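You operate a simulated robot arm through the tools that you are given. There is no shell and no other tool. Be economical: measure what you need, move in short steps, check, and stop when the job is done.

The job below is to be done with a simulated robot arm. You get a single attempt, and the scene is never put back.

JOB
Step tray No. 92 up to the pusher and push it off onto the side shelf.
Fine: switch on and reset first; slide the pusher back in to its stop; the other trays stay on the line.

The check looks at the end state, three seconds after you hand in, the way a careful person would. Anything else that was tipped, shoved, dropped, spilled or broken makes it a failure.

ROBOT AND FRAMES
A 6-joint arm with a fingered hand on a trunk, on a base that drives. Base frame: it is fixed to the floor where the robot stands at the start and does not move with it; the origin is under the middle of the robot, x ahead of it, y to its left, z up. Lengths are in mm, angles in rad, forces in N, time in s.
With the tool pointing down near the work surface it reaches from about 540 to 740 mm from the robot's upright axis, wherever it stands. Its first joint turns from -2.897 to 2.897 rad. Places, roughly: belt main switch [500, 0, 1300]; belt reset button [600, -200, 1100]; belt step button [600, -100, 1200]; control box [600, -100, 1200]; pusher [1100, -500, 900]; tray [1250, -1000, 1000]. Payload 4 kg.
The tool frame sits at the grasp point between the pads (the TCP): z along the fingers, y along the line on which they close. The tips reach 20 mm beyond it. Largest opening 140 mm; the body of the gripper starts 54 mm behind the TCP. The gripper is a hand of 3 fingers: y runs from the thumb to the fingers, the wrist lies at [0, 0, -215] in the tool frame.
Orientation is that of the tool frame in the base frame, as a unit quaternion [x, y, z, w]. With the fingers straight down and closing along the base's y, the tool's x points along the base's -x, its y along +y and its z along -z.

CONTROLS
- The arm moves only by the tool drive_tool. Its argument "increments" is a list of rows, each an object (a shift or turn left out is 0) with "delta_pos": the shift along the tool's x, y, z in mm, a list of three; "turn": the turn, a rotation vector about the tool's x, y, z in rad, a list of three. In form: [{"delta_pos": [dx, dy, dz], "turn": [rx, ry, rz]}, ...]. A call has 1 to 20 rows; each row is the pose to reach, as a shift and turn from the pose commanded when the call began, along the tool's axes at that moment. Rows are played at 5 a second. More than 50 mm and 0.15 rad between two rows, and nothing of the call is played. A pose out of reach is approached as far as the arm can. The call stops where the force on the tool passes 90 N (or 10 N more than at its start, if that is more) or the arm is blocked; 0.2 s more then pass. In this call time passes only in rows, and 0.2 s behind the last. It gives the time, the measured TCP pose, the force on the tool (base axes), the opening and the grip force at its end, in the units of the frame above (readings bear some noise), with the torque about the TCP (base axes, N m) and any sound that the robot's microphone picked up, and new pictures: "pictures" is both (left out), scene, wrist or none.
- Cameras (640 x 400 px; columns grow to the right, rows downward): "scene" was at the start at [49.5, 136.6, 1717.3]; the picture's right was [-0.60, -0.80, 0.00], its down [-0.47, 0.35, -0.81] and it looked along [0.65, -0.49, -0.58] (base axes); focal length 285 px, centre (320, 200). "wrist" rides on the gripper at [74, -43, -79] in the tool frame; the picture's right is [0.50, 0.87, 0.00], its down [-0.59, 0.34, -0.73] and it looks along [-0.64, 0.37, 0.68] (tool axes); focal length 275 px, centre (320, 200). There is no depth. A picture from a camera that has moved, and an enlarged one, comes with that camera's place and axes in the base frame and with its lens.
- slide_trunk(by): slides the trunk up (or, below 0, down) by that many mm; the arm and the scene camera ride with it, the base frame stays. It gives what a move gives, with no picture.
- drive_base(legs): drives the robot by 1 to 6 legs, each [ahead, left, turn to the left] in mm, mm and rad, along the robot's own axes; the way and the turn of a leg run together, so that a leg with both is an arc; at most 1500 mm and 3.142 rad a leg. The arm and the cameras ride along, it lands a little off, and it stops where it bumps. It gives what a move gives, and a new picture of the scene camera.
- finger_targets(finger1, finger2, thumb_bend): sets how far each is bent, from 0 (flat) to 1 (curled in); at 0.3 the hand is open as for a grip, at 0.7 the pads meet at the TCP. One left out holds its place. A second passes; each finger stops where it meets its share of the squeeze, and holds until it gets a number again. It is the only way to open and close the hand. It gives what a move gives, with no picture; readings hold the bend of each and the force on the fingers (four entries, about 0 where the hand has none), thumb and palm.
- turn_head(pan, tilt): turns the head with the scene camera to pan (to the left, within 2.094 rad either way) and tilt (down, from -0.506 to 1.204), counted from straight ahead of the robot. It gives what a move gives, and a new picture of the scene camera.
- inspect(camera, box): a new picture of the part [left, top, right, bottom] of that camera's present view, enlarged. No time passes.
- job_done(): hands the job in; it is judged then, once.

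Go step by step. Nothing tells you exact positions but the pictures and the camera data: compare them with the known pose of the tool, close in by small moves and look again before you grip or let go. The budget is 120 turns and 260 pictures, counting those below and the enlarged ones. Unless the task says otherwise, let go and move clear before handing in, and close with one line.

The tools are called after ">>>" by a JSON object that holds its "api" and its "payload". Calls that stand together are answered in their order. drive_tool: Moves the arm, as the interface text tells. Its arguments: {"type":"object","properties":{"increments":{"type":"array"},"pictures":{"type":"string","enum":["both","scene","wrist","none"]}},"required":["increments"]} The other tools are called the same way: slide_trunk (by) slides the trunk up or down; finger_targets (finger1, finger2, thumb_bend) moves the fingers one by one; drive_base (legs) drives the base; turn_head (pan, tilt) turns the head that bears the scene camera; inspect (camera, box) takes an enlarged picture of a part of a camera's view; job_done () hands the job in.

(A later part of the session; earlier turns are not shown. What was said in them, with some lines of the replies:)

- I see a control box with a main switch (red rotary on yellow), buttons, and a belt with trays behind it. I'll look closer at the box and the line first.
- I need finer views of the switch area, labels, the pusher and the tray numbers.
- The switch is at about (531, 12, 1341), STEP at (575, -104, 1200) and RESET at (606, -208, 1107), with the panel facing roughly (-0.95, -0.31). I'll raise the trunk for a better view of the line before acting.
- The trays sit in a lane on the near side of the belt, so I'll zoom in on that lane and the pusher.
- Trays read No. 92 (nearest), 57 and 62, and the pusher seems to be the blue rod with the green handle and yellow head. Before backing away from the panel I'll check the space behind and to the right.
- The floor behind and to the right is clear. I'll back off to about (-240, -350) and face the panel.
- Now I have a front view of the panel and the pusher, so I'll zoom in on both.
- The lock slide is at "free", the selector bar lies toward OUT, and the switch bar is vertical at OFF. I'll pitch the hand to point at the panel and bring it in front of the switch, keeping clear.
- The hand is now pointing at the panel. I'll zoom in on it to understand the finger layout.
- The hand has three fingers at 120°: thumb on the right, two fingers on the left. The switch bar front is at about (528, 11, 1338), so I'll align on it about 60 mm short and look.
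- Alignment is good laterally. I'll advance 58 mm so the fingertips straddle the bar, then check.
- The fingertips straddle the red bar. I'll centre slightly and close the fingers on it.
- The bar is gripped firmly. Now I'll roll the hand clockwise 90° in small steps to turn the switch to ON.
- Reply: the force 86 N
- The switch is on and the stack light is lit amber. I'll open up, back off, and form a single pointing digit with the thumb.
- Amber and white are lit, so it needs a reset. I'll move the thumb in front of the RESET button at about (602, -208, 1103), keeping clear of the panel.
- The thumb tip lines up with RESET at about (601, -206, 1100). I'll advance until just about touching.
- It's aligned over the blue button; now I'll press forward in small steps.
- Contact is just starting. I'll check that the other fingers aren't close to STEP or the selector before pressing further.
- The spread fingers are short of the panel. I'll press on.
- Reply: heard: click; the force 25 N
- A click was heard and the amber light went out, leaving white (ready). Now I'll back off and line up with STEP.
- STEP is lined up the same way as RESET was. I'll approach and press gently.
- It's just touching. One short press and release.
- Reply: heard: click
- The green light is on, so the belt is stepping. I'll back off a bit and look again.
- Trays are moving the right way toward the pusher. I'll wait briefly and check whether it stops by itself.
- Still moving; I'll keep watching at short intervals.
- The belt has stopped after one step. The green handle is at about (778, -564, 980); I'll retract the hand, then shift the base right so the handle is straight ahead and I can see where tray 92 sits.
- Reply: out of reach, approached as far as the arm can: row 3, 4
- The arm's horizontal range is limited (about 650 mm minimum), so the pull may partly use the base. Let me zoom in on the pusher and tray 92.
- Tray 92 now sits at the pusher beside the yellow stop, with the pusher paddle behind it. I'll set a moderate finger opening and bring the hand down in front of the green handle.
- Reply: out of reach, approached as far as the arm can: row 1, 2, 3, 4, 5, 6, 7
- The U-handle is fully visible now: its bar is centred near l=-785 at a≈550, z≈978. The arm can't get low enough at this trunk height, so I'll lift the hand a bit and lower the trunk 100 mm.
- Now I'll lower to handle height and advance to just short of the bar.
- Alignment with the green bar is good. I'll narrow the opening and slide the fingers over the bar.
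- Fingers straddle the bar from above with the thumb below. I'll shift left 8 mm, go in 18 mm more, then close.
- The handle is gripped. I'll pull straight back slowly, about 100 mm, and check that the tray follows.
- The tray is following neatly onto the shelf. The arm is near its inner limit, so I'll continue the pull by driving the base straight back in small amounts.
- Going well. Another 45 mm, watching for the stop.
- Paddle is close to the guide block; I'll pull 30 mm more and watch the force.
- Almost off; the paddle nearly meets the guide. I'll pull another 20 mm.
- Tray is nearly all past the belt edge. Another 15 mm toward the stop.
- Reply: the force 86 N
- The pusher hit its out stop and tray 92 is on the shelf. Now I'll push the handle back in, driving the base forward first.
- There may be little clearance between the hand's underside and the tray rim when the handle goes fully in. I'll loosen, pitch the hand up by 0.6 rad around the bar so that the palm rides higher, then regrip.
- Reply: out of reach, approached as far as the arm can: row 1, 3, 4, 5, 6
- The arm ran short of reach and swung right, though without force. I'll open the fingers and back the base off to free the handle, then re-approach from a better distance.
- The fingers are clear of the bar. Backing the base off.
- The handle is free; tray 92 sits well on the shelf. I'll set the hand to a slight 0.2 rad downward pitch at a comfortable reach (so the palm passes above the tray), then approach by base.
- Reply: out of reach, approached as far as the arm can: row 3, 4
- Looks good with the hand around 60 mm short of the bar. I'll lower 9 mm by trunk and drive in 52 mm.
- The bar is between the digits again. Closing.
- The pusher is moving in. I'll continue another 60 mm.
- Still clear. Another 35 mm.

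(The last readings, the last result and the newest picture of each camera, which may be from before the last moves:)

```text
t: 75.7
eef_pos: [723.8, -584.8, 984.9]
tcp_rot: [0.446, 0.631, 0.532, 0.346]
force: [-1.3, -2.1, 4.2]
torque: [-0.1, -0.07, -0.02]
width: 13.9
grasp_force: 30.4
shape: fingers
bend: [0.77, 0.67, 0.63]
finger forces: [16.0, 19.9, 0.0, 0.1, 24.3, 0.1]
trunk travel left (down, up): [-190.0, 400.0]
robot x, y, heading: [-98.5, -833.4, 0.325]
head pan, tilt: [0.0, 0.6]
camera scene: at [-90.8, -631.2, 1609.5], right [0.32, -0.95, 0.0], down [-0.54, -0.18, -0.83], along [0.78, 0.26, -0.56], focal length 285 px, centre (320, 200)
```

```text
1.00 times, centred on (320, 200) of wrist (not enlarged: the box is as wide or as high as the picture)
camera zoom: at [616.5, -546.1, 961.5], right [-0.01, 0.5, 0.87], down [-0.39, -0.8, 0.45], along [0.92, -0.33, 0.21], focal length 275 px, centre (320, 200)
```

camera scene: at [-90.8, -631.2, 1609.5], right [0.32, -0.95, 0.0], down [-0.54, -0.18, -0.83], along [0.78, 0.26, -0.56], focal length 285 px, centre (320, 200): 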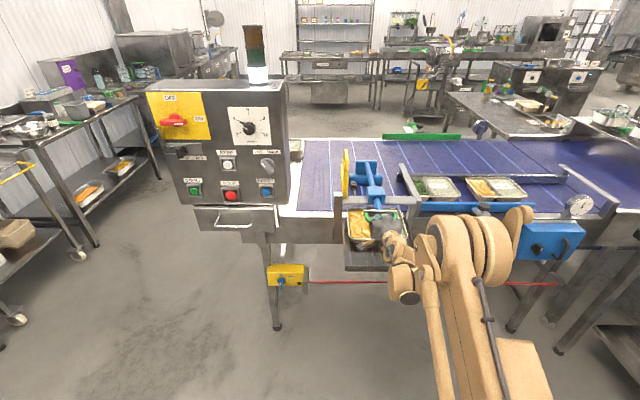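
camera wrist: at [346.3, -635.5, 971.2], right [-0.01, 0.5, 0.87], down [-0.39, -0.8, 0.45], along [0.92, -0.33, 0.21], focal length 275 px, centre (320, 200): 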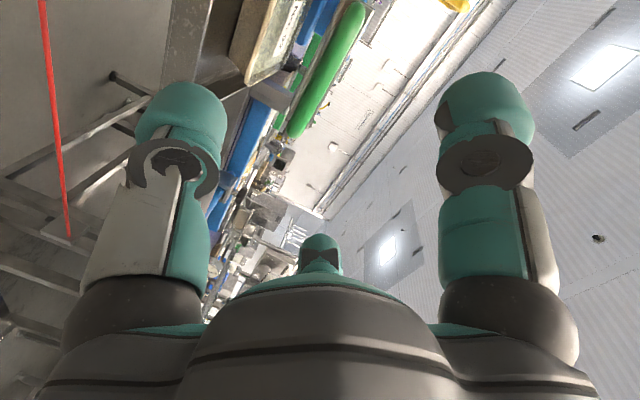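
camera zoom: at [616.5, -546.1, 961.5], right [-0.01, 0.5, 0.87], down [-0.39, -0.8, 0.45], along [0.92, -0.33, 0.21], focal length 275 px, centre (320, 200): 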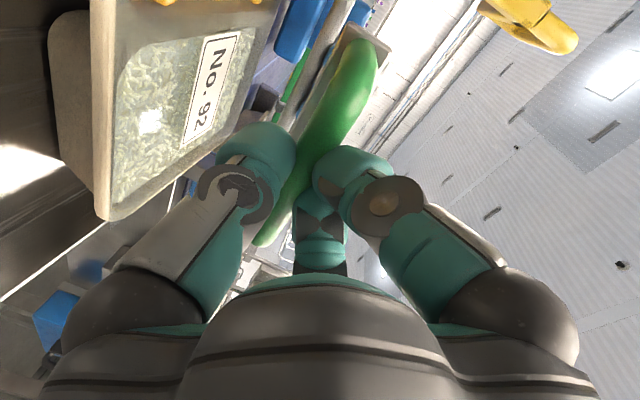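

About 30 mm left to the stop. I'll go 25 mm, then finish gently.

>>> {"api": "drive_base", "payload": {"legs": [[25, 0, 0]]}}

>>> {"api": "inspect", "payload": {"camera": "scene", "box": [330, 150, 420, 250]}}

>>> {"api": "inspect", "payload": {"camera": "wrist", "box": [0, 0, 640, 400]}}

```text
t: 76.5
eef_pos: [747.7, -577.4, 984.7]
tcp_rot: [0.446, 0.631, 0.532, 0.346]
force: [-0.1, -1.3, 5.5]
torque: [-0.08, -0.11, -0.02]
width: 14.1
grasp_force: 30.9
shape: fingers
bend: [0.77, 0.67, 0.63]
finger forces: [16.7, 19.6, 0.1, 0.0, 23.9, 0.0]
trunk travel left (down, up): [-190.0, 400.0]
robot x, y, heading: [-70.1, -824.4, 0.32]
head pan, tilt: [0.0, 0.6]
camera scene: at [-67.2, -623.4, 1609.5], right [0.32, -0.95, 0.0], down [-0.54, -0.18, -0.83], along [0.78, 0.26, -0.56], focal length 285 px, centre (320, 200)
```

scene: 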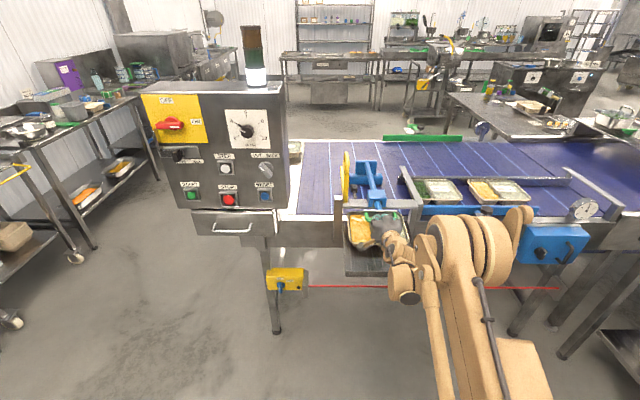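

```text
4.00 times, centred on (375, 200) of scene
camera zoom: at [-67.2, -623.4, 1609.5], right [0.32, -0.95, 0.0], down [-0.54, -0.18, -0.83], along [0.78, 0.26, -0.56], focal length 1142 px, centre (100, 200)
```

zoom: 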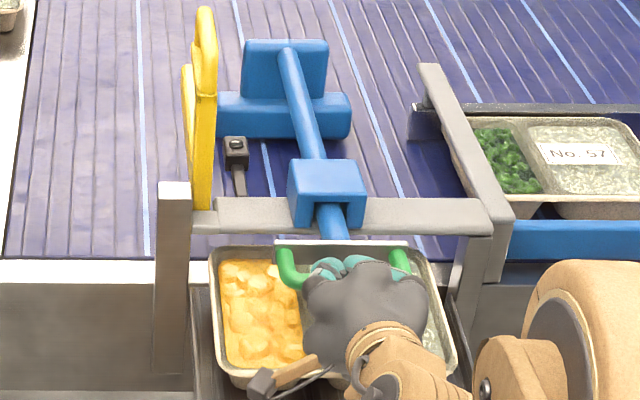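

```text
1.00 times, centred on (320, 200) of wrist (not enlarged: the box is as wide or as high as the picture)
camera zoom: at [640.1, -538.5, 961.5], right [-0.01, 0.5, 0.87], down [-0.39, -0.8, 0.45], along [0.92, -0.33, 0.21], focal length 275 px, centre (320, 200)
```

zoom: 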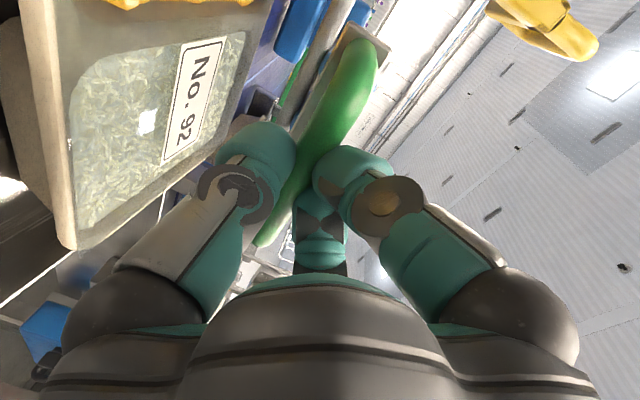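

Nearly in. Another 12 mm, checking the force.

>>> {"api": "drive_base", "payload": {"legs": [[12, 0, 0]]}}

>>> {"api": "inspect", "payload": {"camera": "scene", "box": [330, 150, 420, 250]}}

```text
t: 77.3
eef_pos: [755.9, -574.2, 984.4]
tcp_rot: [0.446, 0.631, 0.532, 0.346]
force: [-33.4, -11.6, -13.3]
torque: [-0.31, 0.52, -0.02]
width: 14.6
grasp_force: 36.2
shape: fingers
bend: [0.77, 0.75, 0.63]
finger forces: [17.4, 18.5, 0.1, 0.1, 36.3, 0.1]
trunk travel left (down, up): [-190.0, 400.0]
robot x, y, heading: [-60.9, -820.7, 0.326]
head pan, tilt: [0.0, 0.6]
camera scene: at [-58.4, -620.6, 1609.5], right [0.32, -0.95, 0.0], down [-0.53, -0.18, -0.83], along [0.78, 0.26, -0.56], focal length 285 px, centre (320, 200)
```

scene: 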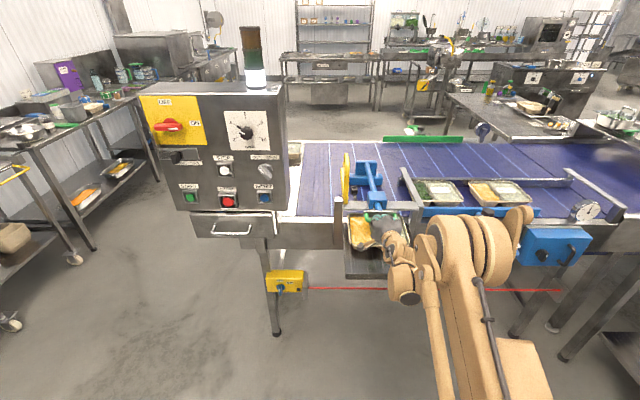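

```text
4.00 times, centred on (375, 200) of scene
camera zoom: at [-58.4, -620.6, 1609.5], right [0.32, -0.95, 0.0], down [-0.53, -0.18, -0.83], along [0.78, 0.26, -0.56], focal length 1142 px, centre (100, 200)
```

zoom: 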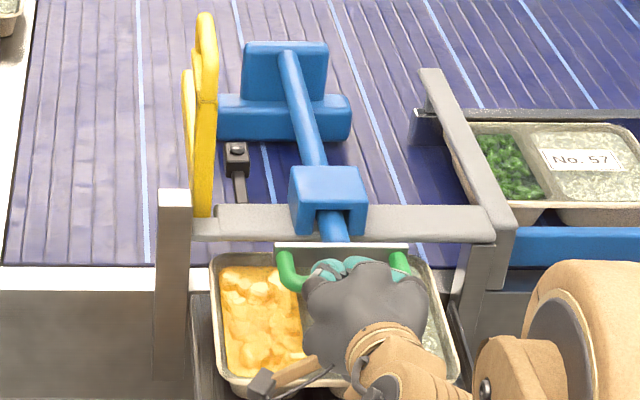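

The pusher is firmly against its in-stop (33 N). Now I'll open the fingers and back out straight.

>>> {"api": "finger_targets", "payload": {"finger1": 0.45, "finger2": 0.45, "thumb_bend": 0.5}}

>>> {"api": "inspect", "payload": {"camera": "wrist", "box": [0, 0, 640, 400]}}

>>> {"api": "inspect", "payload": {"camera": "scene", "box": [330, 150, 420, 250]}}

```text
t: 78.3
eef_pos: [758.8, -573.4, 983.0]
tcp_rot: [0.446, 0.632, 0.532, 0.346]
force: [-0.4, 0.4, 0.2]
torque: [0.0, 0.01, -0.01]
width: 71.4
grasp_force: 0.0
shape: fingers
bend: [0.45, 0.45, 0.5]
finger forces: [0.1, 0.1, 0.1, 0.0, 0.1, 0.0]
trunk travel left (down, up): [-190.0, 400.0]
robot x, y, heading: [-59.4, -817.1, 0.32]
head pan, tilt: [0.0, 0.6]
```

```text
1.00 times, centred on (320, 200) of wrist (not enlarged: the box is as wide or as high as the picture)
camera zoom: at [651.3, -534.8, 960.5], right [-0.01, 0.5, 0.87], down [-0.39, -0.8, 0.45], along [0.92, -0.33, 0.2], focal length 275 px, centre (320, 200)
```

zoom: 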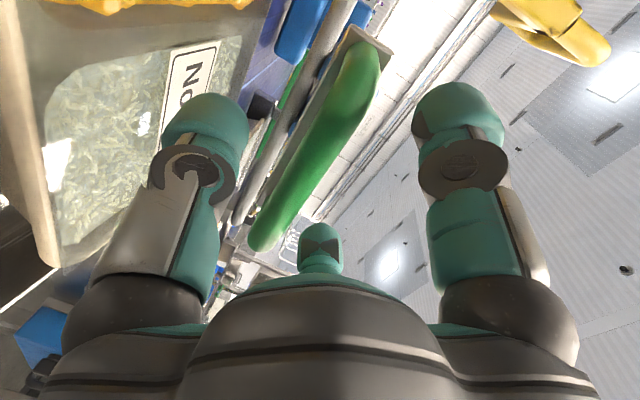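

```text
4.00 times, centred on (375, 200) of scene
camera zoom: at [-55.1, -619.2, 1609.4], right [0.32, -0.95, 0.0], down [-0.54, -0.18, -0.82], along [0.78, 0.26, -0.57], focal length 1142 px, centre (100, 200)
```

zoom: 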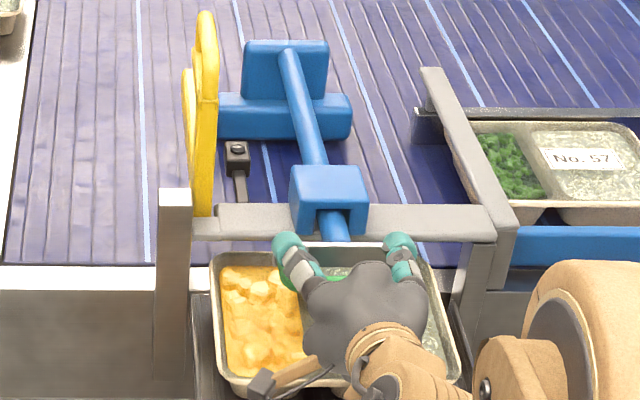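

The bar is free between the open fingers. Backing out straight, then I'll check.

>>> {"api": "drive_base", "payload": {"legs": [[-100, 0, 0], [-250, 0, 0]]}}

>>> {"api": "inspect", "payload": {"camera": "scene", "box": [320, 130, 440, 260]}}

>>> {"api": "inspect", "payload": {"camera": "scene", "box": [160, 20, 320, 220]}}

```text
t: 80.9
eef_pos: [424.6, -685.1, 982.7]
tcp_rot: [0.446, 0.631, 0.532, 0.346]
force: [0.1, -0.2, 1.1]
torque: [0.01, 0.0, -0.02]
width: 71.6
grasp_force: 0.1
shape: fingers
bend: [0.45, 0.45, 0.5]
finger forces: [0.0, 0.1, 0.0, 0.1, 0.1, 0.0]
trunk travel left (down, up): [-190.0, 400.0]
robot x, y, heading: [-394.8, -932.3, 0.319]
head pan, tilt: [0.0, 0.6]
camera scene: at [-389.6, -730.1, 1609.5], right [0.32, -0.95, 0.0], down [-0.54, -0.18, -0.83], along [0.78, 0.26, -0.56], focal length 285 px, centre (320, 200)
```

scene: 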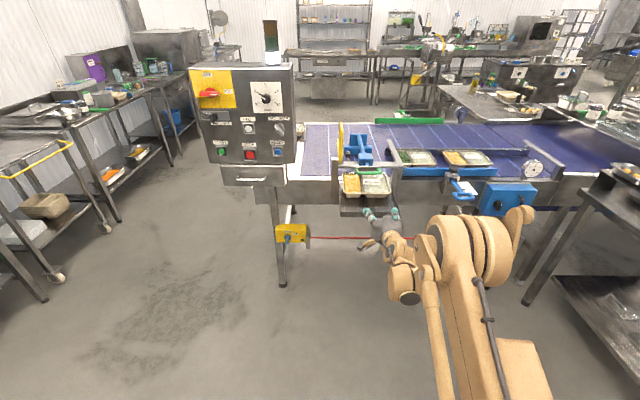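

```text
3.08 times, centred on (380, 195) of scene
camera zoom: at [-389.6, -730.1, 1609.5], right [0.32, -0.95, 0.0], down [-0.54, -0.18, -0.83], along [0.78, 0.26, -0.56], focal length 878 px, centre (135, 215)
```

zoom: 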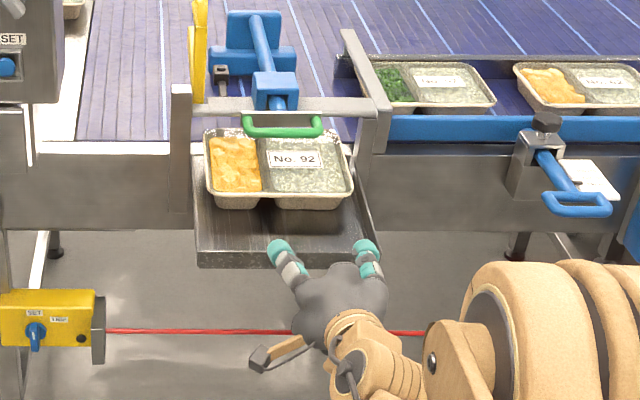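

```text
2.00 times, centred on (240, 120) of scene
camera zoom: at [-389.6, -730.1, 1609.5], right [0.32, -0.95, 0.0], down [-0.54, -0.18, -0.83], along [0.78, 0.26, -0.56], focal length 571 px, centre (480, 360)
```

zoom: 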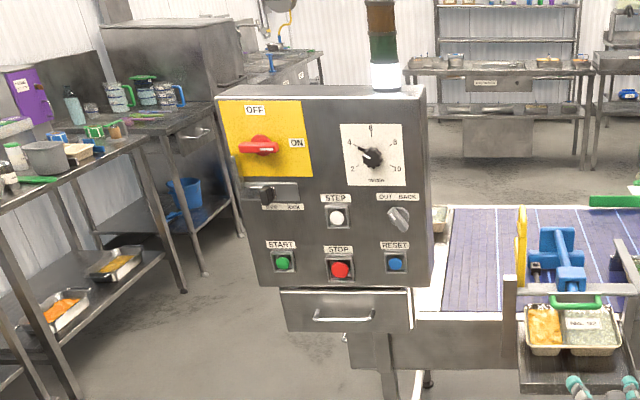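

Tray 92 is on the side shelf, the pusher is in against its stop, trays 57 and 62 are still on the line, and the hand is clear. Handing in.

>>> {"api": "job_done", "payload": {}}

```text
The job is handed in.
```

I switched the belt on, reset it and stepped it once. Tray No. 92 is now on the side shelf, the pusher is back in at its stop, and trays 57 and 62 are still on the line.
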